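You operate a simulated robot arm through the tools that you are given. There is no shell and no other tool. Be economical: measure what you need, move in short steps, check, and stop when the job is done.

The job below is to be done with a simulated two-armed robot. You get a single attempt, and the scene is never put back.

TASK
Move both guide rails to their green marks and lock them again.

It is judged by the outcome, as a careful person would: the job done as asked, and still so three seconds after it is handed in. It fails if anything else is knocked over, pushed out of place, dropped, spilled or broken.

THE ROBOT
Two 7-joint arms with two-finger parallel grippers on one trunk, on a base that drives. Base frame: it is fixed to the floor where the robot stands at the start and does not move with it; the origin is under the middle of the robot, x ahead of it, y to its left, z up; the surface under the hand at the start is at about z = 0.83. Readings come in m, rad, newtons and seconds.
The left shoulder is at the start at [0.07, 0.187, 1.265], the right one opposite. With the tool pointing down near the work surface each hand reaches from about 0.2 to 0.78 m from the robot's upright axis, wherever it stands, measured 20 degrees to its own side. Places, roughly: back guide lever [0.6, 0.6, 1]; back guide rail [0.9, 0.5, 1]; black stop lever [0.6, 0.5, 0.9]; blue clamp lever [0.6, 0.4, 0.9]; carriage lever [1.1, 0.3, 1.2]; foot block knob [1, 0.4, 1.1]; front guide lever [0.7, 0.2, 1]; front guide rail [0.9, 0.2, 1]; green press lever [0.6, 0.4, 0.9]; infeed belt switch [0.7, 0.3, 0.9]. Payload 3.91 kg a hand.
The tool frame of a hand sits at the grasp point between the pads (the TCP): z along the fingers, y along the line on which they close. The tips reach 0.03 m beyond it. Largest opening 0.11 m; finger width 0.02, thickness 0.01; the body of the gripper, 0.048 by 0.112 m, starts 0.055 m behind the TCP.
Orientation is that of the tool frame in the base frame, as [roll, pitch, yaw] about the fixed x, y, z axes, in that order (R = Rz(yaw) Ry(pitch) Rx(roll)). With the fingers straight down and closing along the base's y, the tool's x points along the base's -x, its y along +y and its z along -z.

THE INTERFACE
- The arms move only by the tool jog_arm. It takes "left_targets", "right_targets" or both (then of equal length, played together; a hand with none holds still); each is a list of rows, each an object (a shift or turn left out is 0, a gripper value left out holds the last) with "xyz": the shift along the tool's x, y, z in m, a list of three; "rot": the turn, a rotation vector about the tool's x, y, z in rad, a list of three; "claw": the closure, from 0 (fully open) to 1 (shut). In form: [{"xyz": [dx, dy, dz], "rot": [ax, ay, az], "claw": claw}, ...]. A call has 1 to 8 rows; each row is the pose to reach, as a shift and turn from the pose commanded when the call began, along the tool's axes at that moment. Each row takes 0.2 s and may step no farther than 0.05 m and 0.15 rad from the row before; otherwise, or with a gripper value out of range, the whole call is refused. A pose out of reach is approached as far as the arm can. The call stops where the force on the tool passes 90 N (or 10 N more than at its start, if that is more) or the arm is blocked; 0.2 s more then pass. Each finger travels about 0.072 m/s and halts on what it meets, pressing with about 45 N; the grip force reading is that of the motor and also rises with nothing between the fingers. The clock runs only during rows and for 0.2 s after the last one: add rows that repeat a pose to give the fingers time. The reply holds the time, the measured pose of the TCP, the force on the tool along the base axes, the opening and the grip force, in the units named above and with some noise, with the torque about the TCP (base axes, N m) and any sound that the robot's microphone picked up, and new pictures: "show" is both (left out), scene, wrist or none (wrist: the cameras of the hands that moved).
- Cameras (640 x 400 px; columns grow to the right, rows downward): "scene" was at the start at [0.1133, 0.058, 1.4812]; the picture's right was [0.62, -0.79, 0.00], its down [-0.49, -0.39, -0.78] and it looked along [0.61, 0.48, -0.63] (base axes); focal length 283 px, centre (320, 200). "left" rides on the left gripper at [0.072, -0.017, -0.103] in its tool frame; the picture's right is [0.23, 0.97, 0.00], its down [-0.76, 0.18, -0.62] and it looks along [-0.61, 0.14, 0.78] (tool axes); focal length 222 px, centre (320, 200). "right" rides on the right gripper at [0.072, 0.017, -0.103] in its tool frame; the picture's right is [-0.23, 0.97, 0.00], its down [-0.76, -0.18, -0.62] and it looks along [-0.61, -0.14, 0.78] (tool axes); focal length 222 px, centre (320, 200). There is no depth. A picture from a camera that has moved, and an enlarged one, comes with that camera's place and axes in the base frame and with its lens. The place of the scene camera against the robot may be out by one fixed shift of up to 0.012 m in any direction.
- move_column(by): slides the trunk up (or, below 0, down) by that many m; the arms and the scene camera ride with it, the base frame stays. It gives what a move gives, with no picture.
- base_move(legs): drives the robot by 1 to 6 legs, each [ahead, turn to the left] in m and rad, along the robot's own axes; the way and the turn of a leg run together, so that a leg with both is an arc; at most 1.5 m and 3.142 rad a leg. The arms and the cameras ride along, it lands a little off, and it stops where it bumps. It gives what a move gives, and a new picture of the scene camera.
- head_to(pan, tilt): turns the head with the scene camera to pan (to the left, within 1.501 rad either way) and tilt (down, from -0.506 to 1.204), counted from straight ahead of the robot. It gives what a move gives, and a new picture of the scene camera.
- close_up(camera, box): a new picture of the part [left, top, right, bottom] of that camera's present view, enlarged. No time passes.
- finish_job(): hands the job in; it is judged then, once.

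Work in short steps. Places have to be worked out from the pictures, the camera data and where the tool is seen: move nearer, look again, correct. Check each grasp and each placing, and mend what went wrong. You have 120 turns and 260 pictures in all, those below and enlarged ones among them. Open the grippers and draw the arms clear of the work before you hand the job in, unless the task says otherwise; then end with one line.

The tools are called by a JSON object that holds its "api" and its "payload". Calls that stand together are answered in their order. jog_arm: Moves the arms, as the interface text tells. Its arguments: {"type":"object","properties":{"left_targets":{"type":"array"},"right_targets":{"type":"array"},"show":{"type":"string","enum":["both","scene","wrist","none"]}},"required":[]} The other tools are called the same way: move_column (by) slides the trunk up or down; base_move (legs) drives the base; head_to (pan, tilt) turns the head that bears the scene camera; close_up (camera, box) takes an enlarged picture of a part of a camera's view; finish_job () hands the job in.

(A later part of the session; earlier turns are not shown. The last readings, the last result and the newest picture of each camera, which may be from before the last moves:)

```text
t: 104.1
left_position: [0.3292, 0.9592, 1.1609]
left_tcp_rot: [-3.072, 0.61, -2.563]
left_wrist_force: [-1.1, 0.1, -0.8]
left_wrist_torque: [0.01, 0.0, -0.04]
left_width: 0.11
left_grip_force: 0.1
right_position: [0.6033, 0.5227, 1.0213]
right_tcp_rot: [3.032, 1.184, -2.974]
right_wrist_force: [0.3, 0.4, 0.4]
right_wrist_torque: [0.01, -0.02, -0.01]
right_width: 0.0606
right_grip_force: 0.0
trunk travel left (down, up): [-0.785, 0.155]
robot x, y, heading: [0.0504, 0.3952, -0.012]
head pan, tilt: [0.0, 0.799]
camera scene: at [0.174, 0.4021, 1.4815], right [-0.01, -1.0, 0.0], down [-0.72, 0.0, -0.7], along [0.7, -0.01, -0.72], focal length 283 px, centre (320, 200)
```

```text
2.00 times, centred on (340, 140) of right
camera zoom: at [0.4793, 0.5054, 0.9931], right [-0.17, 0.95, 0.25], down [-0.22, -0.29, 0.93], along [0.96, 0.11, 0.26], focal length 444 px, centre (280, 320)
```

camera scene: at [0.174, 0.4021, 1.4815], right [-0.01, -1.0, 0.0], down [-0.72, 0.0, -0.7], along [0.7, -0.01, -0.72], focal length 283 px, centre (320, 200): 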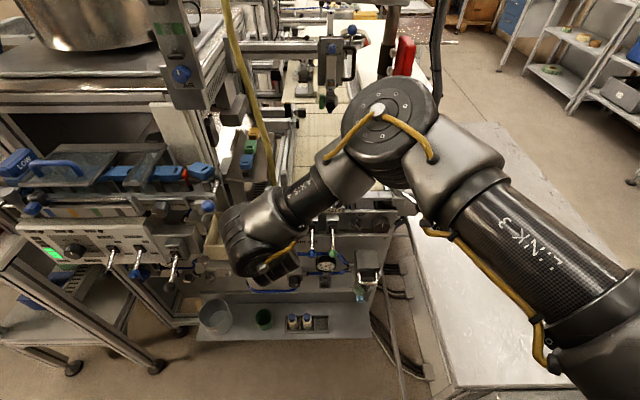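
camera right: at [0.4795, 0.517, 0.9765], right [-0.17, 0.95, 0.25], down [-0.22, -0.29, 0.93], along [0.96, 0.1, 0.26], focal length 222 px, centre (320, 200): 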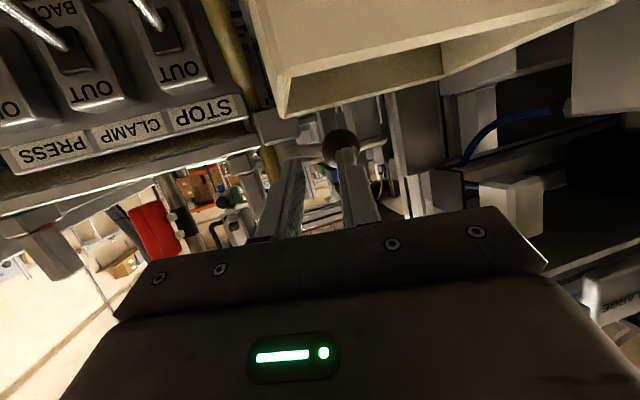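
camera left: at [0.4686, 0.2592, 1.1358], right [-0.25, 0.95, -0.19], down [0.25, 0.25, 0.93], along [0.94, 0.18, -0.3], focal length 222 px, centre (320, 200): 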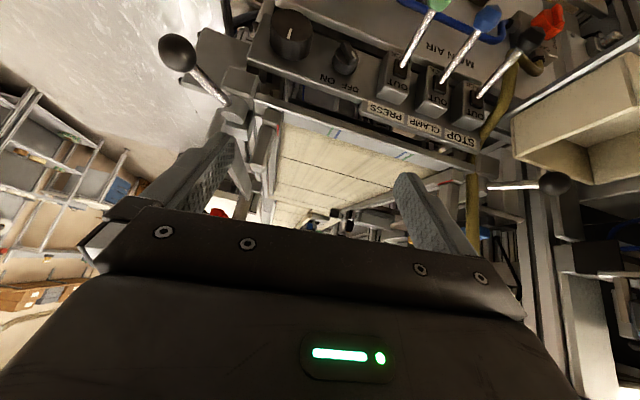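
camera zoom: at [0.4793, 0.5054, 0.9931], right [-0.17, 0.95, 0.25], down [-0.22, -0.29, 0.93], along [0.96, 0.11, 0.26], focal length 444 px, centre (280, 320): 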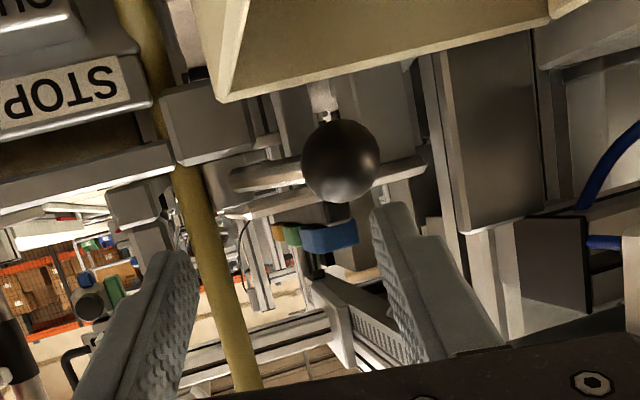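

Measured again, the ball is still at [.640, .559, .986]. I'll back off slightly, shift left into line, then advance and close.

{"api": "jog_arm", "payload": {"right_targets": [{"xyz": [0, 0, -0.022]}, {"xyz": [0.0177, 0.0246, -0.022]}, {"xyz": [0.0177, 0.0246, 0.01]}, {"xyz": [0.0177, 0.0246, 0.0362]}], "show": "wrist"}}

```text
t: 105.1
left_position: [0.3318, 0.9591, 1.1623]
left_tcp_rot: [-3.077, 0.611, -2.565]
left_wrist_force: [0.0, -0.1, -0.3]
left_wrist_torque: [0.02, 0.01, -0.03]
left_width: 0.1101
left_grip_force: 0.0
right_position: [0.6199, 0.5438, 0.9938]
right_tcp_rot: [3.024, 1.183, -2.981]
right_wrist_force: [-0.1, 0.3, -0.1]
right_wrist_torque: [0.02, -0.03, -0.03]
right_width: 0.0604
right_grip_force: 0.1
right hand out of reach, approached as far as the arm can: row 4
trunk travel left (down, up): [-0.785, 0.155]
robot x, y, heading: [0.053, 0.3956, -0.007]
head pan, tilt: [0.0, 0.799]
camera right: at [0.4953, 0.528, 0.9662], right [-0.17, 0.95, 0.25], down [-0.22, -0.29, 0.93], along [0.96, 0.1, 0.26], focal length 222 px, centre (320, 200)
```

right: 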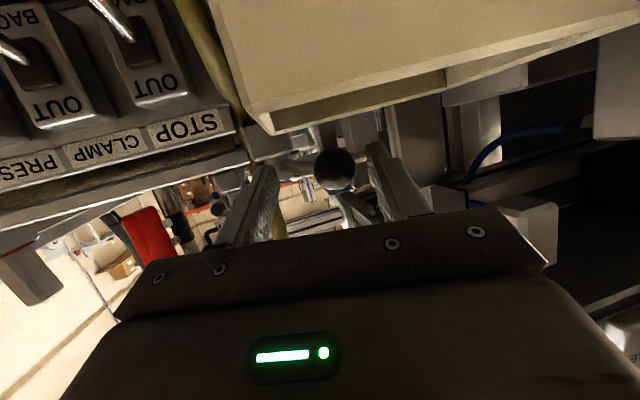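

The ball is between the fingers, about 1 cm off centre. Closing will nudge it inward, which is the direction wanted.

{"api": "jog_arm", "payload": {"right_targets": [{"claw": 0.8}, {"claw": 0.8}, {"claw": 0.8}, {"claw": 0.8}], "show": "wrist"}}

```text
t: 106.1
left_position: [0.3288, 0.9591, 1.1626]
left_tcp_rot: [-3.074, 0.613, -2.562]
left_wrist_force: [-0.6, -0.8, -1.3]
left_wrist_torque: [0.0, 0.0, 0.03]
left_width: 0.1101
left_grip_force: 0.0
right_position: [0.614, 0.5459, 0.993]
right_tcp_rot: [3.025, 1.181, -2.98]
right_wrist_force: [-23.9, 1.4, -3.4]
right_wrist_torque: [-0.04, 0.44, -0.59]
right_width: 0.0277
right_grip_force: 45.4
trunk travel left (down, up): [-0.785, 0.155]
robot x, y, heading: [0.0538, 0.3949, -0.007]
head pan, tilt: [0.0, 0.799]
camera right: at [0.491, 0.5291, 0.9667], right [-0.17, 0.95, 0.25], down [-0.22, -0.29, 0.93], along [0.96, 0.11, 0.26], focal length 222 px, centre (320, 200)
```

right: 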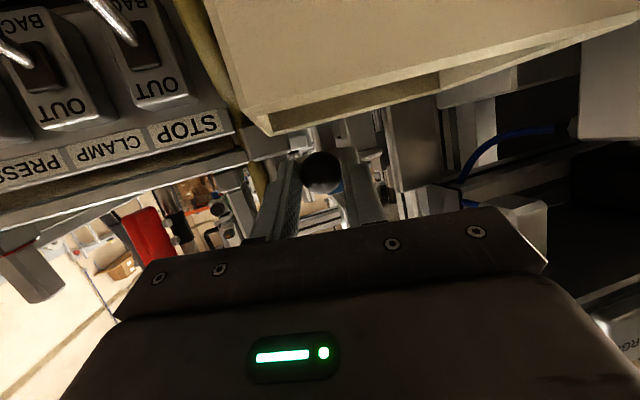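

Gripped (width .0277), with the lever already starting to swing inward. I'll follow the arc inward.

{"api": "jog_arm", "payload": {"right_targets": [{"xyz": [0.0027, -0.0122, -0.0081]}, {"xyz": [0.0043, -0.0247, -0.0133]}, {"xyz": [0.0043, -0.0433, -0.0155]}], "show": "wrist"}}

```text
t: 106.9
left_position: [0.3327, 0.9592, 1.1601]
left_tcp_rot: [-3.077, 0.61, -2.565]
left_wrist_force: [-0.5, 0.4, 0.5]
left_wrist_torque: [-0.04, 0.0, -0.01]
left_width: 0.11
left_grip_force: 0.0
right_position: [0.6188, 0.4988, 0.9935]
right_tcp_rot: [3.034, 1.187, -2.977]
right_wrist_force: [1.1, 0.4, 0.4]
right_wrist_torque: [0.08, -0.04, 0.09]
right_width: 0.027
right_grip_force: 45.5
trunk travel left (down, up): [-0.785, 0.155]
robot x, y, heading: [0.0481, 0.3958, -0.009]
head pan, tilt: [0.0, 0.799]
camera right: at [0.4954, 0.4826, 0.966], right [-0.17, 0.95, 0.25], down [-0.23, -0.28, 0.93], along [0.96, 0.1, 0.27], focal length 222 px, centre (320, 200)
```

right: 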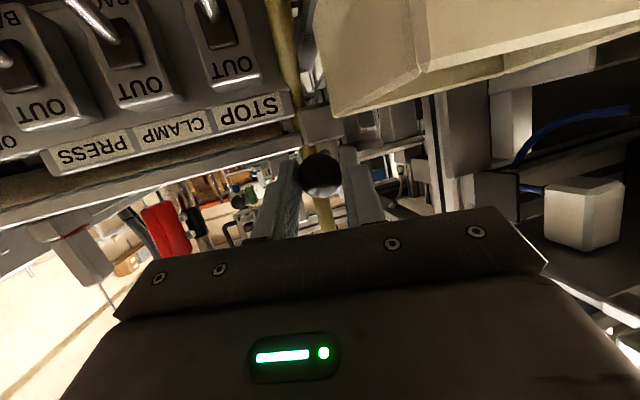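

It swings freely, so unlocking inward is right and mirrors the front. I'll continue to the stop.

{"api": "jog_arm", "payload": {"right_targets": [{"xyz": [-0.0005, -0.0104, 0]}, {"xyz": [-0.001, -0.0209, 0]}, {"xyz": [-0.0022, -0.0277, 0.0022]}], "show": "wrist"}}

```text
t: 107.7
left_position: [0.3307, 0.9626, 1.1598]
left_tcp_rot: [-3.072, 0.609, -2.561]
left_wrist_force: [-0.4, -0.3, -0.6]
left_wrist_torque: [0.0, 0.0, 0.03]
left_width: 0.1098
left_grip_force: 0.1
right_position: [0.6248, 0.4791, 0.9935]
right_tcp_rot: [3.031, 1.181, -2.973]
right_wrist_force: [-9.6, 15.5, 1.6]
right_wrist_torque: [0.47, -0.7, 0.44]
right_width: 0.0269
right_grip_force: 44.5
trunk travel left (down, up): [-0.785, 0.155]
robot x, y, heading: [0.0523, 0.3947, -0.002]
head pan, tilt: [0.0, 0.799]
camera right: at [0.4998, 0.4624, 0.9662], right [-0.18, 0.95, 0.25], down [-0.22, -0.29, 0.93], along [0.96, 0.11, 0.26], focal length 222 px, centre (320, 200)
```

right: 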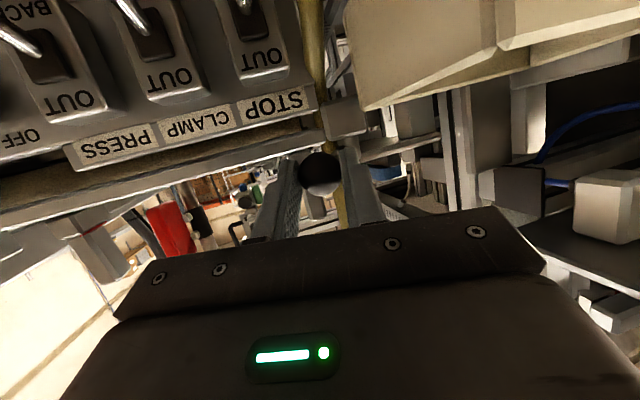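

Force is rising at the expected end (y≈.485). One small firm push to be sure it's at the stop.

{"api": "jog_arm", "payload": {"right_targets": [{"xyz": [-0.0015, -0.007, 0.003]}], "show": "none"}}

```text
t: 108.1
left_position: [0.3278, 0.9671, 1.1588]
left_tcp_rot: [-3.066, 0.609, -2.559]
left_wrist_force: [-0.3, -0.4, 1.3]
left_wrist_torque: [-0.03, 0.03, 0.02]
left_width: 0.11
left_grip_force: 0.1
right_position: [0.6234, 0.4793, 0.9932]
right_tcp_rot: [3.04, 1.178, -2.964]
right_wrist_force: [-28.8, 27.7, -2.7]
right_wrist_torque: [0.52, -0.44, 0.73]
right_width: 0.0272
right_grip_force: 45.5
trunk travel left (down, up): [-0.785, 0.155]
robot x, y, heading: [0.0457, 0.3954, -0.005]
head pan, tilt: [0.0, 0.799]
```

The back lever is unlocked (about 40 N at the stop). I'll release, back out, and lift.

{"api": "jog_arm", "payload": {"right_targets": [{"xyz": [0.002, 0.005, -0.003], "claw": 0.45}, {"xyz": [0.002, 0.005, -0.003], "claw": 0.45}, {"xyz": [0.002, 0.005, -0.003], "claw": 0.45}, {"xyz": [0.002, 0.005, -0.04]}, {"xyz": [-0.01, 0.0, -0.08]}, {"xyz": [-0.04, -0.01, -0.1]}, {"xyz": [-0.08, -0.02, -0.11]}], "show": "wrist"}}

```text
t: 109.7
left_position: [0.3324, 0.9575, 1.1633]
left_tcp_rot: [-3.077, 0.611, -2.562]
left_wrist_force: [0.4, -0.6, -0.2]
left_wrist_torque: [-0.01, 0.02, 0.0]
left_width: 0.1098
left_grip_force: 0.0
right_position: [0.5685, 0.4227, 1.1076]
right_tcp_rot: [3.027, 1.181, -2.979]
right_wrist_force: [-0.5, 0.3, 0.9]
right_wrist_torque: [-0.01, -0.01, -0.02]
right_width: 0.0603
right_grip_force: 0.1
right hand out of reach, approached as far as the arm can: row 5, 6
trunk travel left (down, up): [-0.785, 0.155]
robot x, y, heading: [0.0554, 0.3946, -0.008]
head pan, tilt: [0.0, 0.799]
camera right: at [0.4447, 0.4058, 1.0802], right [-0.17, 0.95, 0.25], down [-0.22, -0.29, 0.93], along [0.96, 0.11, 0.26], focal length 222 px, centre (320, 200)
```

right: 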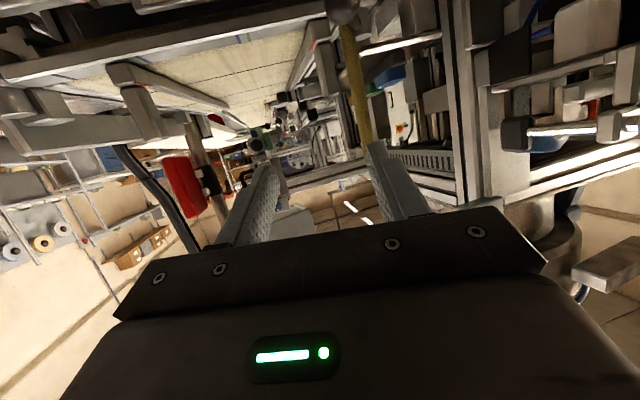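

Next I'll raise the column and bring the tool upright, so I can spin the wrist clockwise. That should let the fingers close along x with the hand over the belt, clear of the hose.

{"api": "move_column", "payload": {"by": 0.1}}

{"api": "jog_arm", "payload": {"right_targets": [{"rot": [0, 0.147, 0]}, {"rot": [0, 0.295, 0]}, {"rot": [0, 0.442, 0]}, {"rot": [0, 0.59, 0]}, {"rot": [0, 0.737, 0]}, {"rot": [0, 0.885, 0]}, {"rot": [0, 1.03, 0]}, {"rot": [0, 1.17, 0]}], "show": "none"}}

```text
t: 111.1
left_position: [0.3328, 0.9592, 1.261]
left_tcp_rot: [-3.079, 0.608, -2.564]
left_wrist_force: [-0.3, -0.3, -0.1]
left_wrist_torque: [-0.01, -0.01, 0.01]
left_width: 0.1101
left_grip_force: 0.1
right_position: [0.5703, 0.4227, 1.2071]
right_tcp_rot: [3.031, 1.181, -2.976]
right_wrist_force: [-0.2, -0.5, -0.4]
right_wrist_torque: [0.01, -0.03, 0.03]
right_width: 0.0606
right_grip_force: 0.1
trunk travel left (down, up): [-0.885, 0.055]
robot x, y, heading: [0.0512, 0.3928, -0.006]
head pan, tilt: [0.0, 0.799]
```

```text
t: 112.9
left_position: [0.3331, 0.9605, 1.2604]
left_tcp_rot: [-3.076, 0.611, -2.563]
left_wrist_force: [0.0, 1.0, 0.0]
left_wrist_torque: [0.01, 0.02, 0.03]
left_width: 0.1101
left_grip_force: 0.1
right_position: [0.5701, 0.4248, 1.2063]
right_tcp_rot: [3.101, 0.014, -2.873]
right_wrist_force: [0.6, 0.2, 0.6]
right_wrist_torque: [-0.05, 0.02, -0.02]
right_width: 0.0606
right_grip_force: 0.2
trunk travel left (down, up): [-0.885, 0.055]
robot x, y, heading: [0.0482, 0.3961, -0.003]
head pan, tilt: [0.0, 0.799]
```

Upright now. I'll first try the short way: counter-clockwise yaw with an upright tool.

{"api": "jog_arm", "payload": {"right_targets": [{"rot": [0, 0, -0.145]}, {"rot": [0, 0, -0.29]}, {"rot": [0, 0, -0.435]}, {"rot": [0, 0, -0.58]}, {"rot": [0, 0, -0.725]}, {"rot": [0, 0, -0.87]}, {"rot": [0, 0, -1.015]}, {"rot": [0, 0, -1.16]}], "show": "none"}}

```text
t: 113.7
left_position: [0.3341, 0.9583, 1.2605]
left_tcp_rot: [-3.078, 0.608, -2.566]
left_wrist_force: [0.0, 0.1, 0.3]
left_wrist_torque: [0.0, 0.0, 0.01]
left_width: 0.1101
left_grip_force: 0.1
right_position: [0.4849, 0.4511, 1.195]
right_tcp_rot: [2.928, -0.094, -2.605]
right_wrist_force: [0.7, 0.0, 0.6]
right_wrist_torque: [0.01, -0.01, 0.02]
right_width: 0.0604
right_grip_force: 0.1
right hand out of reach, approached as far as the arm can: row 1, 2, 3
trunk travel left (down, up): [-0.885, 0.055]
robot x, y, heading: [0.0522, 0.3964, -0.009]
head pan, tilt: [0.0, 0.799]
stopped in row 3 (right hand): the arm was blocked; the commanded pose is now the measured one
```

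That way is at the limit. I'll return and spin clockwise instead.

{"api": "jog_arm", "payload": {"right_targets": [{"xyz": [-0.02, -0.02, 0], "rot": [0, 0, 0.14]}, {"xyz": [-0.045, -0.04, 0], "rot": [0, 0, 0.28]}, {"xyz": [-0.045, -0.062, 0], "rot": [0, 0, 0.42]}, {"xyz": [-0.045, -0.062, 0], "rot": [0, 0, 0.56]}, {"xyz": [-0.045, -0.062, 0], "rot": [0, 0, 0.7]}, {"xyz": [-0.045, -0.062, 0], "rot": [0, 0, 0.84]}, {"xyz": [-0.045, -0.062, 0], "rot": [0, 0, 0.98]}, {"xyz": [-0.045, -0.062, 0], "rot": [0, 0, 1.12]}], "show": "none"}}

{"api": "jog_arm", "payload": {"right_targets": [{"rot": [0, 0, 0.145]}, {"rot": [0, 0, 0.29]}, {"rot": [0, 0, 0.435]}, {"rot": [0, 0, 0.58]}, {"rot": [0, 0, 0.725]}, {"rot": [0, 0, 0.87]}, {"rot": [0, 0, 1.015]}, {"rot": [0, 0, 1.16]}], "show": "none"}}

```text
t: 115.5
left_position: [0.3328, 0.9594, 1.2614]
left_tcp_rot: [-3.077, 0.609, -2.564]
left_wrist_force: [-1.0, 1.3, -0.6]
left_wrist_torque: [0.0, 0.01, 0.01]
left_width: 0.1101
left_grip_force: 0.0
right_position: [0.5514, 0.4217, 1.1776]
right_tcp_rot: [3.139, -0.226, 2.555]
right_wrist_force: [0.7, 0.4, 0.5]
right_wrist_torque: [0.02, -0.01, 0.0]
right_width: 0.0608
right_grip_force: 0.0
trunk travel left (down, up): [-0.885, 0.055]
robot x, y, heading: [0.0485, 0.3964, -0.005]
head pan, tilt: [0.0, 0.799]
```

```text
t: 117.3
left_position: [0.3327, 0.9589, 1.2609]
left_tcp_rot: [-3.078, 0.61, -2.564]
left_wrist_force: [-0.5, 0.2, 0.0]
left_wrist_torque: [-0.01, 0.0, -0.03]
left_width: 0.1103
left_grip_force: 0.0
right_position: [0.5518, 0.4231, 1.1781]
right_tcp_rot: [-2.936, -0.09, 1.383]
right_wrist_force: [-0.2, 0.1, -0.1]
right_wrist_torque: [0.0, 0.0, -0.03]
right_width: 0.0605
right_grip_force: 0.0
trunk travel left (down, up): [-0.885, 0.055]
robot x, y, heading: [0.0515, 0.3981, -0.005]
head pan, tilt: [0.0, 0.799]
```

Clockwise is free. I'll keep spinning toward yaw -π/2 so the camera side ends up over the belt.

{"api": "jog_arm", "payload": {"right_targets": [{"rot": [0, 0, 0.145]}, {"rot": [0, 0, 0.29]}, {"rot": [0, 0, 0.435]}, {"rot": [0, 0, 0.58]}, {"rot": [0, 0, 0.725]}, {"rot": [0, 0, 0.87]}, {"rot": [0, 0, 1.015]}, {"rot": [0, 0, 1.16]}], "show": "none"}}

{"api": "jog_arm", "payload": {"right_targets": [{"rot": [0, 0, 0.145]}, {"rot": [0, 0, 0.29]}, {"rot": [0, 0, 0.435]}, {"rot": [0, 0, 0.58]}, {"rot": [0, 0, 0.725]}, {"rot": [0, 0, 0.87]}, {"rot": [0, 0, 1.015]}, {"rot": [0, 0, 1.16]}], "show": "wrist"}}

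```text
t: 119.1
left_position: [0.333, 0.959, 1.261]
left_tcp_rot: [-3.077, 0.61, -2.563]
left_wrist_force: [0.4, -0.2, 0.9]
left_wrist_torque: [-0.01, 0.0, 0.01]
left_width: 0.1101
left_grip_force: 0.0
right_position: [0.55, 0.4233, 1.1774]
right_tcp_rot: [-2.976, 0.154, 0.245]
right_wrist_force: [0.0, 0.0, 0.8]
right_wrist_torque: [-0.03, 0.02, 0.01]
right_width: 0.0607
right_grip_force: 0.0
trunk travel left (down, up): [-0.885, 0.055]
robot x, y, heading: [0.0504, 0.3945, -0.004]
head pan, tilt: [0.0, 0.799]
```

```text
t: 120.9
left_position: [0.3325, 0.9587, 1.2612]
left_tcp_rot: [-3.077, 0.609, -2.563]
left_wrist_force: [0.5, -0.9, -0.1]
left_wrist_torque: [0.02, 0.0, -0.02]
left_width: 0.1099
left_grip_force: 0.0
right_position: [0.5504, 0.4229, 1.1777]
right_tcp_rot: [3.067, 0.213, -0.934]
right_wrist_force: [-0.4, -0.4, 0.5]
right_wrist_torque: [0.02, 0.04, -0.01]
right_width: 0.0605
right_grip_force: 0.1
trunk travel left (down, up): [-0.885, 0.055]
robot x, y, heading: [0.0483, 0.3935, -0.008]
head pan, tilt: [0.0, 0.799]
camera right: at [0.5979, 0.3419, 1.2641], right [-0.9, -0.41, 0.12], down [-0.19, 0.63, 0.76], along [-0.39, 0.66, -0.64], focal length 222 px, centre (320, 200)
```

right: 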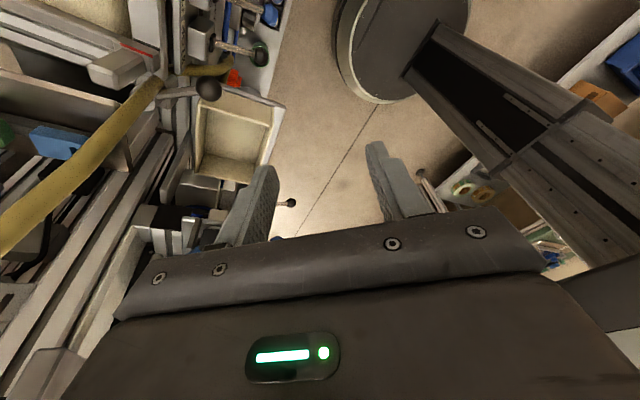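

Excellent: the camera now looks from the belt side at post, hose and lever. I'll finish the yaw and level the tilt.

{"api": "jog_arm", "payload": {"right_targets": [{"rot": [0.036, 0, 0.128]}, {"rot": [0.072, 0, 0.255]}, {"rot": [0.108, 0, 0.382]}, {"rot": [0.144, 0, 0.51]}, {"rot": [0.18, 0, 0.637]}], "show": "none"}}

{"api": "base_move", "payload": {"legs": [[0.07, 0]]}}

{"api": "close_up", "payload": {"camera": "right", "box": [0, 0, 640, 400]}}

```text
t: 122.1
left_position: [0.3332, 0.9588, 1.261]
left_tcp_rot: [-3.076, 0.609, -2.564]
left_wrist_force: [0.0, 0.6, 0.0]
left_wrist_torque: [-0.01, 0.03, -0.01]
left_width: 0.11
left_grip_force: 0.1
right_position: [0.5503, 0.4233, 1.1774]
right_tcp_rot: [3.122, 0.184, -1.584]
right_wrist_force: [-0.3, -0.4, 0.5]
right_wrist_torque: [-0.02, 0.04, 0.01]
right_width: 0.0604
right_grip_force: 0.0
trunk travel left (down, up): [-0.885, 0.055]
robot x, y, heading: [0.0475, 0.3952, -0.008]
head pan, tilt: [0.0, 0.799]
```

```text
t: 123.1
left_position: [0.3887, 0.9583, 1.2643]
left_tcp_rot: [-3.069, 0.619, -2.56]
left_wrist_force: [-0.5, -0.5, -0.6]
left_wrist_torque: [-0.01, -0.07, -0.04]
left_width: 0.1103
left_grip_force: 0.1
right_position: [0.6073, 0.4228, 1.1841]
right_tcp_rot: [3.135, 0.184, -1.577]
right_wrist_force: [-0.2, 0.4, 0.4]
right_wrist_torque: [-0.01, -0.11, 0.01]
right_width: 0.0604
right_grip_force: 0.1
trunk travel left (down, up): [-0.885, 0.055]
robot x, y, heading: [0.1175, 0.3958, -0.007]
head pan, tilt: [0.0, 0.799]
camera scene: at [0.2304, 0.4004, 1.5828], right [-0.01, -1.0, 0.0], down [-0.71, 0.01, -0.7], along [0.7, -0.01, -0.71], focal length 283 px, centre (320, 200)
```

scene: 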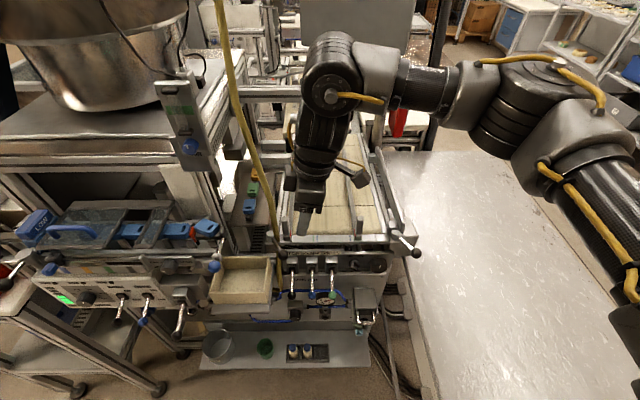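

```text
1.00 times, centred on (320, 200) of right (not enlarged: the box is as wide or as high as the picture)
camera zoom: at [0.5905, 0.3322, 1.2733], right [-0.97, 0.23, 0.05], down [0.19, 0.63, 0.75], along [0.14, 0.74, -0.66], focal length 222 px, centre (320, 200)
```

zoom: 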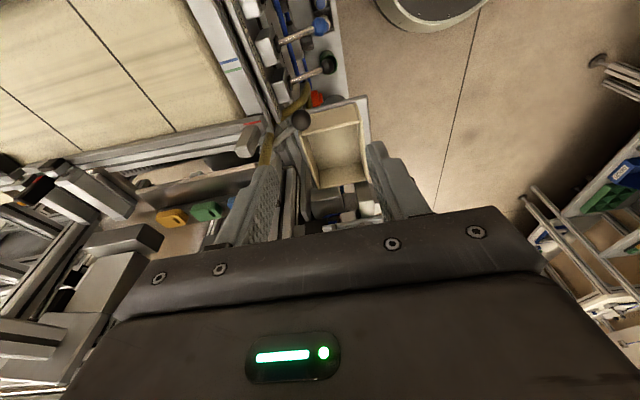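

The hand is now upright over the belt end with the hose beyond it. I'll move above the back post.

{"api": "jog_arm", "payload": {"right_targets": [{"xyz": [-0.007, -0.038, 0.02]}, {"xyz": [-0.014, -0.075, 0.042]}, {"xyz": [-0.02, -0.105, 0.06]}], "show": "none"}}

{"api": "close_up", "payload": {"camera": "right", "box": [180, 40, 460, 240]}}

```text
t: 123.9
left_position: [0.4014, 0.9606, 1.2609]
left_tcp_rot: [-3.074, 0.609, -2.561]
left_wrist_force: [1.0, 0.4, -0.3]
left_wrist_torque: [-0.03, -0.02, -0.03]
left_width: 0.1101
left_grip_force: 0.1
right_position: [0.7222, 0.4556, 1.1198]
right_tcp_rot: [3.122, 0.181, -1.575]
right_wrist_force: [0.2, 0.1, -0.3]
right_wrist_torque: [-0.01, -0.03, 0.01]
right_width: 0.0604
right_grip_force: 0.0
trunk travel left (down, up): [-0.885, 0.055]
robot x, y, heading: [0.1231, 0.3945, -0.008]
head pan, tilt: [0.0, 0.799]
```

```text
2.00 times, centred on (320, 140) of right
camera zoom: at [0.7074, 0.3651, 1.2094], right [-0.97, 0.23, 0.06], down [0.19, 0.64, 0.75], along [0.13, 0.74, -0.66], focal length 444 px, centre (320, 320)
```

zoom: 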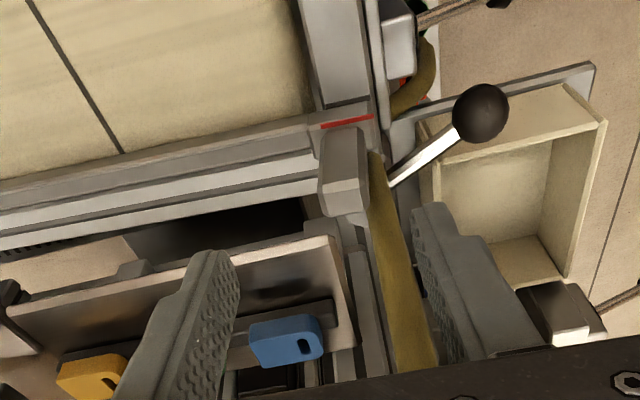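

Clear view: post at [.713, .485], hose at about [.695, .500]. I'll descend with the finger pads on the belt-side half of the post, so the near finger stays clear of the hose.

{"api": "jog_arm", "payload": {"right_targets": [{"xyz": [0.002, 0.009, 0.0], "claw": 0.58}, {"xyz": [0.002, 0.009, 0.04]}, {"xyz": [0.002, 0.009, 0.075]}], "show": "none"}}

{"api": "close_up", "payload": {"camera": "right", "box": [220, 60, 420, 220]}}

```text
t: 124.7
left_position: [0.4028, 0.9609, 1.2611]
left_tcp_rot: [-3.076, 0.607, -2.562]
left_wrist_force: [-0.3, -0.1, 0.1]
left_wrist_torque: [-0.03, 0.05, -0.02]
left_width: 0.1099
left_grip_force: 0.0
right_position: [0.7157, 0.4687, 1.0481]
right_tcp_rot: [3.124, 0.185, -1.577]
right_wrist_force: [0.6, -0.1, -0.3]
right_wrist_torque: [0.02, 0.0, -0.02]
right_width: 0.0461
right_grip_force: 0.0
trunk travel left (down, up): [-0.885, 0.055]
robot x, y, heading: [0.1193, 0.4015, -0.009]
head pan, tilt: [0.0, 0.799]
```

```text
2.50 times, centred on (320, 140) of right
camera zoom: at [0.6989, 0.3771, 1.1366], right [-0.97, 0.23, 0.06], down [0.19, 0.64, 0.75], along [0.13, 0.74, -0.66], focal length 555 px, centre (320, 350)
```

zoom: 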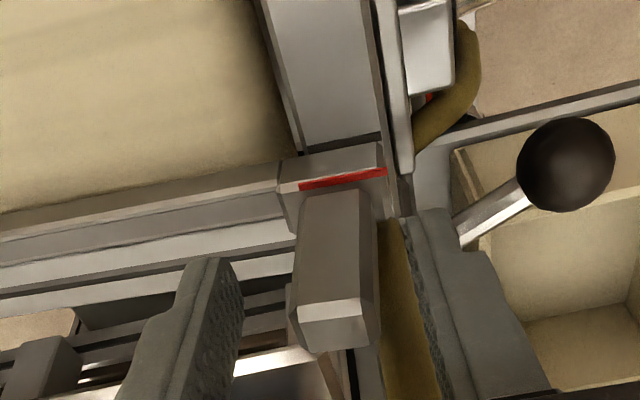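

All clear with no contact force. I'll descend the last 2 cm and close.

{"api": "jog_arm", "payload": {"right_targets": [{"xyz": [0, 0.002, 0.012]}, {"xyz": [0, 0.002, 0.022]}, {"xyz": [0, 0.002, 0.022], "claw": 0.95}, {"xyz": [0, 0.002, 0.022], "claw": 0.95}, {"xyz": [0, 0.002, 0.022], "claw": 0.95}], "show": "none"}}

{"api": "close_up", "payload": {"camera": "right", "box": [220, 60, 420, 220]}}

```text
t: 125.9
left_position: [0.4007, 0.9604, 1.2617]
left_tcp_rot: [-3.074, 0.608, -2.565]
left_wrist_force: [-0.1, -0.2, 0.1]
left_wrist_torque: [0.01, -0.03, -0.04]
left_width: 0.1097
left_grip_force: 0.1
right_position: [0.7133, 0.4714, 1.0254]
right_tcp_rot: [3.121, 0.184, -1.58]
right_wrist_force: [-0.7, 3.0, -1.8]
right_wrist_torque: [-0.16, 2.16, -0.15]
right_width: 0.0253
right_grip_force: 45.2
trunk travel left (down, up): [-0.885, 0.055]
robot x, y, heading: [0.1206, 0.3934, -0.003]
head pan, tilt: [0.0, 0.799]
```

```text
2.50 times, centred on (320, 140) of right
camera zoom: at [0.6955, 0.3798, 1.1143], right [-0.97, 0.23, 0.06], down [0.2, 0.63, 0.75], along [0.13, 0.74, -0.66], focal length 555 px, centre (320, 350)
```

zoom: 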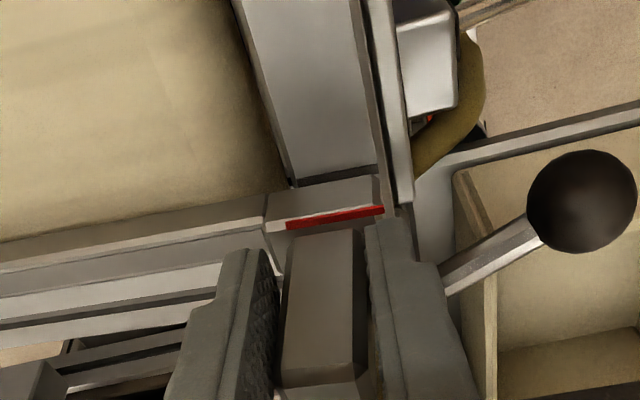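

Gripped (width .025). I'll slide the rail -y by .05 m in small steps.

{"api": "jog_arm", "payload": {"right_targets": [{"xyz": [0.0118, 0, -0.0022]}, {"xyz": [0.0236, 0, -0.0044]}, {"xyz": [0.0354, 0, -0.0066]}, {"xyz": [0.0491, 0, -0.0092]}, {"xyz": [0.0491, 0, -0.0092]}], "show": "none"}}

{"api": "close_up", "payload": {"camera": "right", "box": [220, 60, 420, 220]}}

```text
t: 127.1
left_position: [0.4027, 0.9586, 1.2615]
left_tcp_rot: [-3.077, 0.609, -2.564]
left_wrist_force: [-0.1, -0.8, 0.2]
left_wrist_torque: [0.0, 0.0, 0.02]
left_width: 0.1098
left_grip_force: 0.0
right_position: [0.7127, 0.4216, 1.0254]
right_tcp_rot: [3.121, 0.184, -1.58]
right_wrist_force: [-2.7, -2.0, -6.3]
right_wrist_torque: [0.64, 2.03, -0.04]
right_width: 0.0248
right_grip_force: 45.1
trunk travel left (down, up): [-0.885, 0.055]
robot x, y, heading: [0.1231, 0.3928, -0.006]
head pan, tilt: [0.0, 0.799]
```

```text
2.50 times, centred on (320, 140) of right
camera zoom: at [0.6957, 0.3289, 1.1145], right [-0.97, 0.23, 0.06], down [0.2, 0.63, 0.75], along [0.13, 0.74, -0.66], focal length 555 px, centre (320, 350)
```

zoom: 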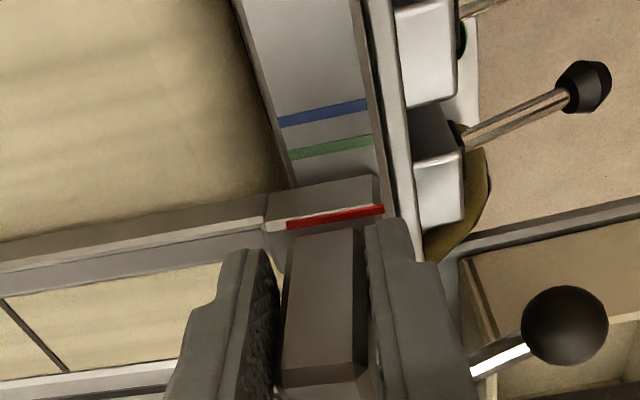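

It slides well, with about 1.1 cm to go. I'll move .009 and then verify with the head camera, which looks straight along this line.

{"api": "jog_arm", "payload": {"right_targets": [{"xyz": [0.0044, 0, -0.0008]}, {"xyz": [0.0088, 0, -0.0016]}, {"xyz": [0.0088, 0, -0.0016]}], "show": "none"}}

{"api": "close_up", "payload": {"camera": "right", "box": [280, 80, 380, 160]}}

{"api": "close_up", "payload": {"camera": "scene", "box": [270, 200, 350, 265]}}

```text
t: 127.9
left_position: [0.4016, 0.9591, 1.2615]
left_tcp_rot: [-3.076, 0.61, -2.565]
left_wrist_force: [0.3, 1.5, -0.1]
left_wrist_torque: [0.03, 0.0, 0.01]
left_width: 0.1101
left_grip_force: 0.0
right_position: [0.7136, 0.4105, 1.0257]
right_tcp_rot: [3.121, 0.183, -1.579]
right_wrist_force: [-1.4, -0.2, -7.6]
right_wrist_torque: [0.27, 2.04, -0.1]
right_width: 0.0252
right_grip_force: 45.2
trunk travel left (down, up): [-0.885, 0.055]
robot x, y, heading: [0.1199, 0.3977, -0.01]
head pan, tilt: [0.0, 0.799]
```

```text
5.00 times, centred on (330, 120) of right
camera zoom: at [0.6958, 0.32, 1.1146], right [-0.97, 0.23, 0.06], down [0.2, 0.63, 0.75], along [0.13, 0.74, -0.66], focal length 1111 px, centre (270, 600)
```

zoom: 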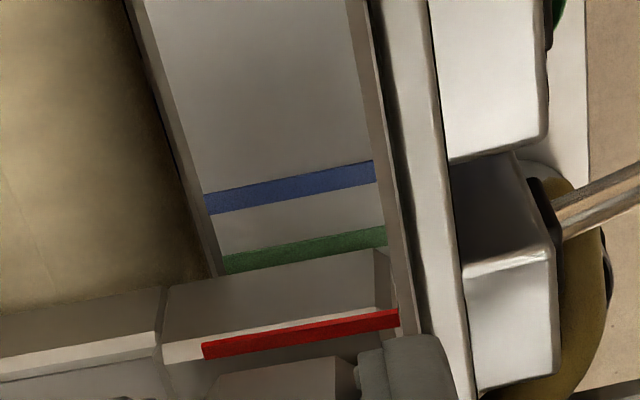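

```text
6.15 times, centred on (310, 232) of scene
camera zoom: at [0.2485, 0.4008, 1.5812], right [-0.01, -1.0, 0.0], down [-0.72, 0.01, -0.7], along [0.7, -0.01, -0.72], focal length 1740 px, centre (382, 0)
```

zoom: 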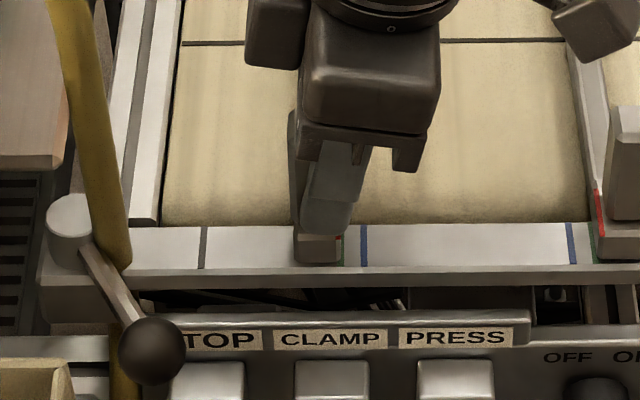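

I'll zoom the head camera in further for the final offset.

{"api": "close_up", "payload": {"camera": "scene", "box": [300, 228, 336, 250]}}

{"api": "close_up", "payload": {"camera": "scene", "box": [334, 222, 370, 246]}}

```text
16.00 times, centred on (318, 239) of scene
camera zoom: at [0.2485, 0.4008, 1.5812], right [-0.01, -1.0, 0.0], down [-0.72, 0.01, -0.7], along [0.7, -0.01, -0.72], focal length 4523 px, centre (352, -424)
```

zoom: 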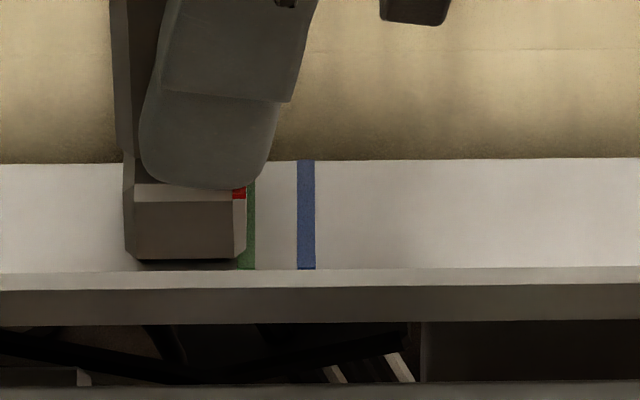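

```text
16.00 times, centred on (352, 234) of scene
camera zoom: at [0.2485, 0.4008, 1.5812], right [-0.01, -1.0, 0.0], down [-0.72, 0.01, -0.7], along [0.7, -0.01, -0.72], focal length 4523 px, centre (-192, -344)
```

zoom: 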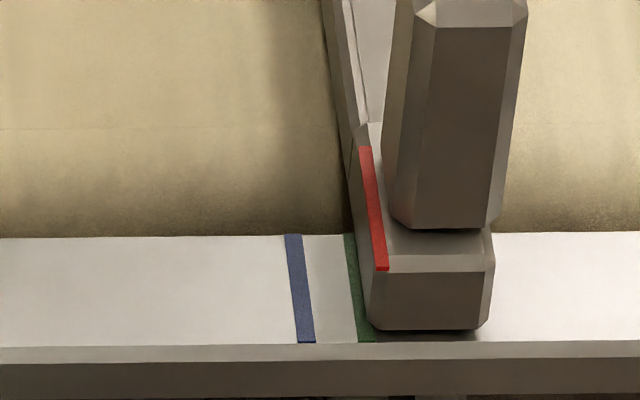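

The back red index is about 0.9 mm short of green, so I'll nudge another step.

{"api": "jog_arm", "payload": {"right_targets": [{"xyz": [0.0022, 0, -0.0004]}, {"xyz": [0.0022, 0, -0.0004]}, {"xyz": [0.0022, 0, -0.0004]}], "show": "none"}}

{"api": "close_up", "payload": {"camera": "scene", "box": [300, 228, 336, 250]}}

```text
t: 128.7
left_position: [0.402, 0.9593, 1.2593]
left_tcp_rot: [-3.076, 0.608, -2.563]
left_wrist_force: [0.2, -0.7, 0.4]
left_wrist_torque: [-0.02, 0.03, -0.01]
left_width: 0.1101
left_grip_force: 0.0
right_position: [0.712, 0.4099, 1.0253]
right_tcp_rot: [3.121, 0.183, -1.581]
right_wrist_force: [0.8, 4.9, -6.7]
right_wrist_torque: [-0.34, 2.01, 0.01]
right_width: 0.025
right_grip_force: 44.8
trunk travel left (down, up): [-0.885, 0.055]
robot x, y, heading: [0.1216, 0.3933, -0.009]
head pan, tilt: [0.0, 0.799]
```

```text
16.00 times, centred on (318, 239) of scene
camera zoom: at [0.2492, 0.402, 1.5811], right [-0.01, -1.0, 0.0], down [-0.72, 0.0, -0.7], along [0.7, -0.01, -0.72], focal length 4523 px, centre (352, -424)
```

zoom: 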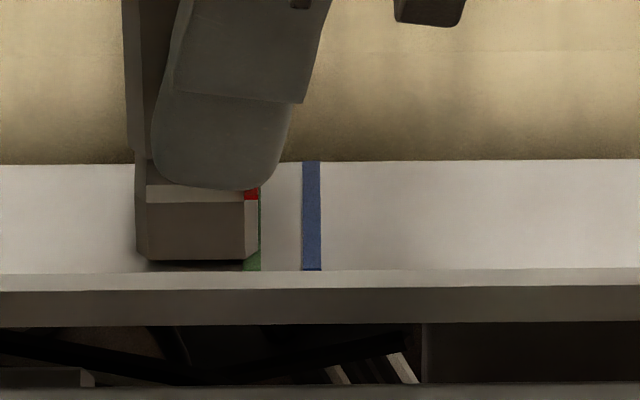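

Aligned within about 0.2 mm. I'll open the claw and lift straight out.

{"api": "jog_arm", "payload": {"right_targets": [{"claw": 0.6}, {"claw": 0.6}, {"xyz": [0, 0, -0.03]}, {"xyz": [0, 0, -0.07]}, {"xyz": [0, 0, -0.11]}], "show": "none"}}

{"api": "close_up", "payload": {"camera": "scene", "box": [300, 228, 336, 250]}}

```text
t: 129.9
left_position: [0.4006, 0.9588, 1.2619]
left_tcp_rot: [-3.076, 0.61, -2.561]
left_wrist_force: [0.4, -0.7, -0.1]
left_wrist_torque: [0.0, 0.0, -0.03]
left_width: 0.1102
left_grip_force: 0.0
right_position: [0.7126, 0.3896, 1.1343]
right_tcp_rot: [3.122, 0.184, -1.58]
right_wrist_force: [0.1, 0.2, -0.4]
right_wrist_torque: [0.03, 0.02, 0.0]
right_width: 0.0441
right_grip_force: 0.0
trunk travel left (down, up): [-0.885, 0.055]
robot x, y, heading: [0.1213, 0.396, -0.006]
head pan, tilt: [0.0, 0.799]
```

```text
16.00 times, centred on (318, 239) of scene
camera zoom: at [0.2465, 0.401, 1.5812], right [-0.01, -1.0, 0.0], down [-0.72, 0.0, -0.7], along [0.7, -0.01, -0.72], focal length 4523 px, centre (352, -424)
```

zoom: 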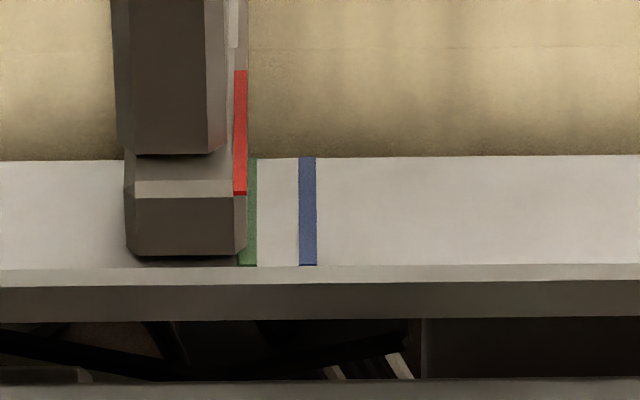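

The back rail sits about 1 mm from its mark, the same as the front. To lock, I'll push the ball back (+y) with closed fingers. First I move to its belt side and lean the hand toward the robot so the body stays clear of the hose.

{"api": "jog_arm", "payload": {"right_targets": [{"xyz": [-0.01, 0.038, 0.0], "rot": [0.133, 0, 0], "claw": 1.0}, {"xyz": [-0.02, 0.075, 0.02], "rot": [0.267, 0, 0]}, {"xyz": [-0.0306, 0.1126, 0.04], "rot": [0.4, 0, 0]}], "show": "none"}}

{"api": "close_up", "payload": {"camera": "right", "box": [120, 20, 520, 240]}}

```text
t: 130.7
left_position: [0.4002, 0.9624, 1.2605]
left_tcp_rot: [-3.076, 0.609, -2.561]
left_wrist_force: [-0.2, 0.7, -0.1]
left_wrist_torque: [-0.01, 0.0, -0.04]
left_width: 0.1099
left_grip_force: 0.0
right_position: [0.5996, 0.4293, 1.1036]
right_tcp_rot: [-2.76, 0.182, -1.578]
right_wrist_force: [-0.7, 0.1, 0.5]
right_wrist_torque: [-0.04, 0.05, -0.01]
right_width: 0.0
right_grip_force: 37.5
trunk travel left (down, up): [-0.885, 0.055]
robot x, y, heading: [0.1184, 0.3931, -0.009]
head pan, tilt: [0.0, 0.799]
```

```text
1.60 times, centred on (320, 130) of right
camera zoom: at [0.5428, 0.3406, 1.1778], right [-0.9, 0.3, -0.32], down [-0.06, 0.63, 0.77], along [0.43, 0.72, -0.55], focal length 355 px, centre (320, 312)
```

zoom: 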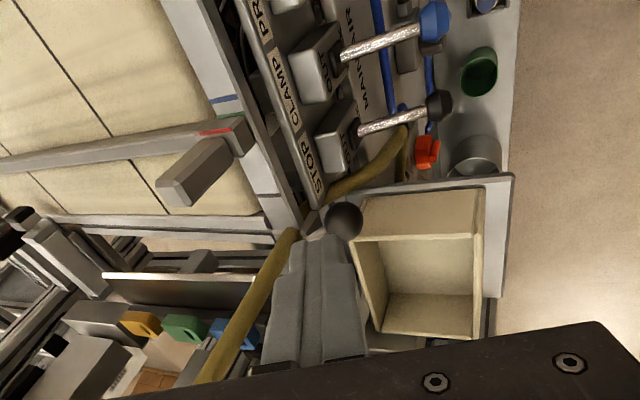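

The ball is at [.639, .486]. I'll lower the closed fingertips beside it on the belt side.

{"api": "jog_arm", "payload": {"right_targets": [{"xyz": [-0.008, 0.0137, 0.03]}, {"xyz": [-0.008, 0.0137, 0.07]}, {"xyz": [-0.008, 0.0137, 0.111]}], "show": "none"}}

{"api": "close_up", "payload": {"camera": "right", "box": [120, 20, 520, 240]}}

```text
t: 131.5
left_position: [0.4021, 0.9584, 1.2626]
left_tcp_rot: [-3.077, 0.61, -2.563]
left_wrist_force: [-0.3, 0.5, 0.6]
left_wrist_torque: [-0.01, 0.03, 0.0]
left_width: 0.1099
left_grip_force: 0.0
right_position: [0.6297, 0.4498, 0.9964]
right_tcp_rot: [-2.761, 0.185, -1.581]
right_wrist_force: [0.2, -0.9, -0.4]
right_wrist_torque: [0.03, 0.0, -0.01]
right_width: 0.0
right_grip_force: 38.2
trunk travel left (down, up): [-0.885, 0.055]
robot x, y, heading: [0.1222, 0.393, -0.012]
head pan, tilt: [0.0, 0.799]
```

```text
1.60 times, centred on (320, 130) of right
camera zoom: at [0.5739, 0.3624, 1.0716], right [-0.9, 0.3, -0.31], down [-0.06, 0.63, 0.77], along [0.43, 0.72, -0.55], focal length 355 px, centre (320, 312)
```

zoom: 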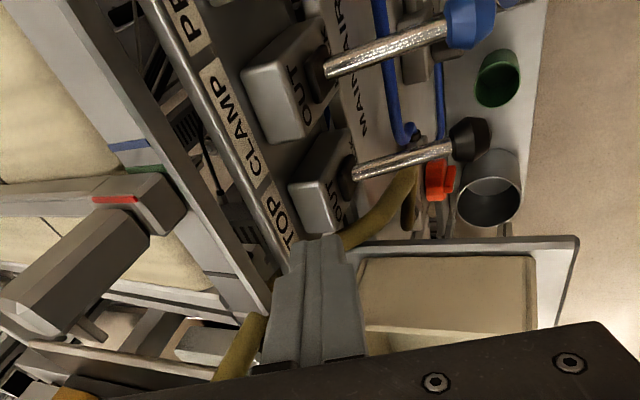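

The fingertip is beside the ball. I'll push it along the arc toward +y, halfway first.

{"api": "jog_arm", "payload": {"right_targets": [{"xyz": [-0.0098, 0.0017, 0.0013]}, {"xyz": [-0.019, 0.006, 0.0013]}, {"xyz": [-0.0285, 0.0105, 0.0014]}, {"xyz": [-0.0461, 0.0146, 0.0033]}], "show": "none"}}

{"api": "close_up", "payload": {"camera": "right", "box": [120, 20, 520, 240]}}

{"api": "close_up", "payload": {"camera": "scene", "box": [230, 190, 350, 280]}}

```text
t: 132.5
left_position: [0.3996, 0.9608, 1.2606]
left_tcp_rot: [-3.074, 0.609, -2.561]
left_wrist_force: [0.2, 0.8, -0.6]
left_wrist_torque: [-0.02, 0.01, 0.0]
left_width: 0.1098
left_grip_force: 0.0
right_position: [0.6172, 0.5017, 0.9989]
right_tcp_rot: [-2.76, 0.182, -1.578]
right_wrist_force: [0.2, 0.2, 0.0]
right_wrist_torque: [-0.05, -0.01, -0.01]
right_width: 0.0
right_grip_force: 37.7
trunk travel left (down, up): [-0.885, 0.055]
robot x, y, heading: [0.1227, 0.3972, -0.013]
head pan, tilt: [0.0, 0.799]
```

```text
1.60 times, centred on (320, 130) of right
camera zoom: at [0.562, 0.413, 1.0735], right [-0.9, 0.3, -0.32], down [-0.06, 0.63, 0.77], along [0.43, 0.72, -0.55], focal length 355 px, centre (320, 312)
```

zoom: 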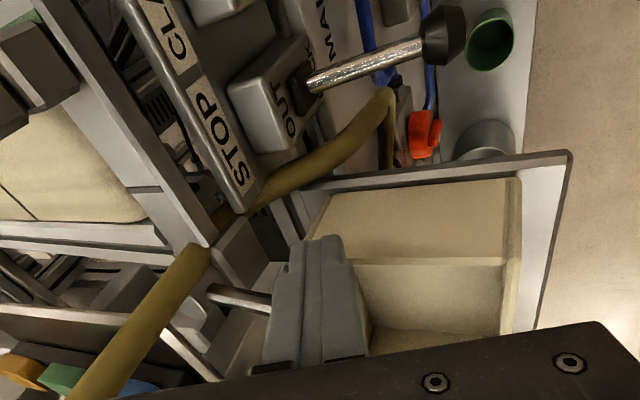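

```text
4.44 times, centred on (290, 235) of scene
camera zoom: at [0.2468, 0.4026, 1.5813], right [-0.01, -1.0, 0.0], down [-0.72, 0.0, -0.7], along [0.7, -0.01, -0.72], focal length 1256 px, centre (453, 44)
```

zoom: 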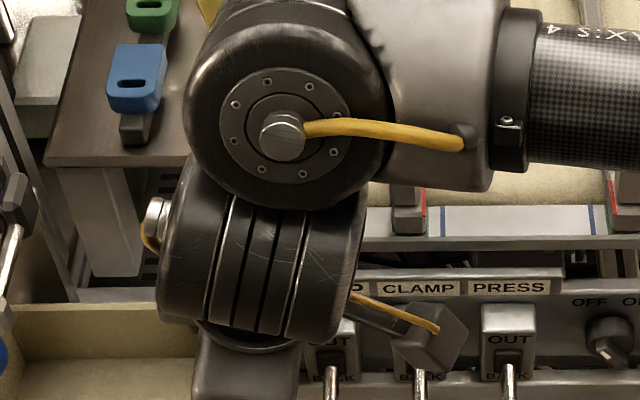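

The lever follows with no resistance. I'll finish the arc to the locked stop.

{"api": "jog_arm", "payload": {"right_targets": [{"xyz": [-0.0138, -0.0018, 0.0034]}, {"xyz": [-0.0225, -0.0055, 0.0065]}, {"xyz": [-0.0316, -0.0097, 0.0101]}, {"xyz": [-0.0385, -0.0129, 0.0127]}], "show": "none"}}

{"api": "close_up", "payload": {"camera": "right", "box": [120, 20, 520, 240]}}

```text
t: 133.5
left_position: [0.4011, 0.9545, 1.2639]
left_tcp_rot: [-3.08, 0.613, -2.565]
left_wrist_force: [0.3, 0.9, -0.5]
left_wrist_torque: [0.02, -0.02, 0.0]
left_width: 0.1101
left_grip_force: 0.1
right_position: [0.6346, 0.5336, 0.9973]
right_tcp_rot: [-2.761, 0.182, -1.581]
right_wrist_force: [-6.3, -21.0, -3.4]
right_wrist_torque: [-0.27, 0.06, -0.01]
right_width: 0.0001
right_grip_force: 37.4
trunk travel left (down, up): [-0.885, 0.055]
robot x, y, heading: [0.1177, 0.3954, -0.008]
head pan, tilt: [0.0, 0.799]
```

```text
1.60 times, centred on (320, 130) of right
camera zoom: at [0.5789, 0.4455, 1.0727], right [-0.9, 0.3, -0.31], down [-0.06, 0.63, 0.77], along [0.43, 0.71, -0.55], focal length 355 px, centre (320, 312)
```

zoom: 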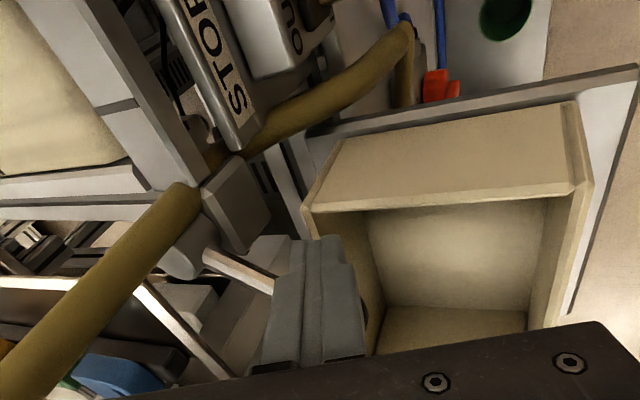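

Resistance of 21 N begins at the expected end. One firmer push to seat it at the locked stop.

{"api": "jog_arm", "payload": {"right_targets": [{"xyz": [-0.006, -0.001, 0.002]}, {"xyz": [-0.012, -0.003, 0.004]}], "show": "none"}}

```text
t: 134.1
left_position: [0.3982, 0.9462, 1.2683]
left_tcp_rot: [-3.087, 0.619, -2.568]
left_wrist_force: [0.1, 0.7, -0.5]
left_wrist_torque: [-0.01, 0.0, -0.01]
left_width: 0.1101
left_grip_force: 0.0
right_position: [0.6375, 0.5355, 0.9968]
right_tcp_rot: [-2.761, 0.174, -1.579]
right_wrist_force: [-18.3, -64.0, -7.1]
right_wrist_torque: [-0.83, 0.24, -0.1]
right_width: 0.0
right_grip_force: 37.2
trunk travel left (down, up): [-0.885, 0.055]
robot x, y, heading: [0.1206, 0.3949, -0.012]
head pan, tilt: [0.0, 0.799]
```

It is hard against the stop at 64 N. I'll back off and lift clear.

{"api": "jog_arm", "payload": {"right_targets": [{"xyz": [0.02, 0.001, -0.004]}, {"xyz": [0.04, 0.003, -0.01]}, {"xyz": [0.05, 0.003, -0.05]}, {"xyz": [0.06, 0.003, -0.09]}, {"xyz": [0.08, 0.02, -0.13]}, {"xyz": [0.1, 0.05, -0.15]}, {"xyz": [0.12, 0.085, -0.16]}], "show": "scene"}}

{"api": "close_up", "payload": {"camera": "scene", "box": [230, 190, 400, 290]}}

```text
t: 135.7
left_position: [0.4005, 0.9605, 1.2616]
left_tcp_rot: [-3.075, 0.61, -2.561]
left_wrist_force: [-0.2, 0.4, 0.1]
left_wrist_torque: [0.05, -0.01, -0.01]
left_width: 0.1103
left_grip_force: 0.0
right_position: [0.497, 0.4129, 1.0899]
right_tcp_rot: [-2.76, 0.181, -1.58]
right_wrist_force: [-0.1, 0.9, -0.2]
right_wrist_torque: [-0.02, 0.01, -0.09]
right_width: 0.0
right_grip_force: 37.7
trunk travel left (down, up): [-0.885, 0.055]
robot x, y, heading: [0.1195, 0.3972, -0.007]
head pan, tilt: [0.0, 0.799]
camera scene: at [0.2466, 0.4022, 1.5813], right [-0.01, -1.0, 0.0], down [-0.72, 0.0, -0.7], along [0.7, -0.01, -0.72], focal length 283 px, centre (320, 200)
```

scene: 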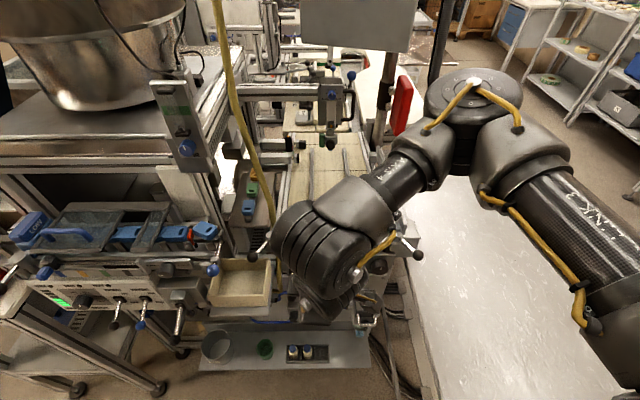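

```text
3.76 times, centred on (315, 240) of scene
camera zoom: at [0.2466, 0.4022, 1.5813], right [-0.01, -1.0, 0.0], down [-0.72, 0.0, -0.7], along [0.7, -0.01, -0.72], focal length 1064 px, centre (339, 49)
```

zoom: 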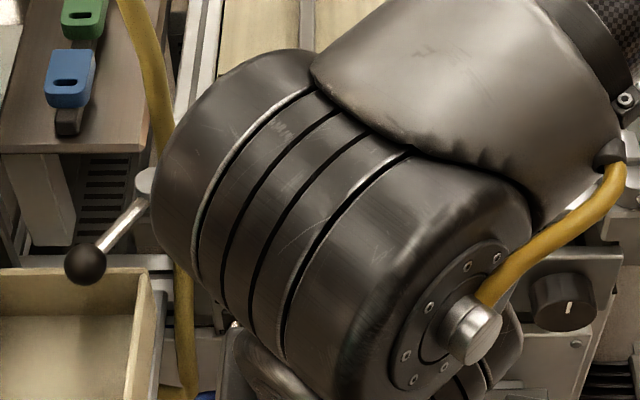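

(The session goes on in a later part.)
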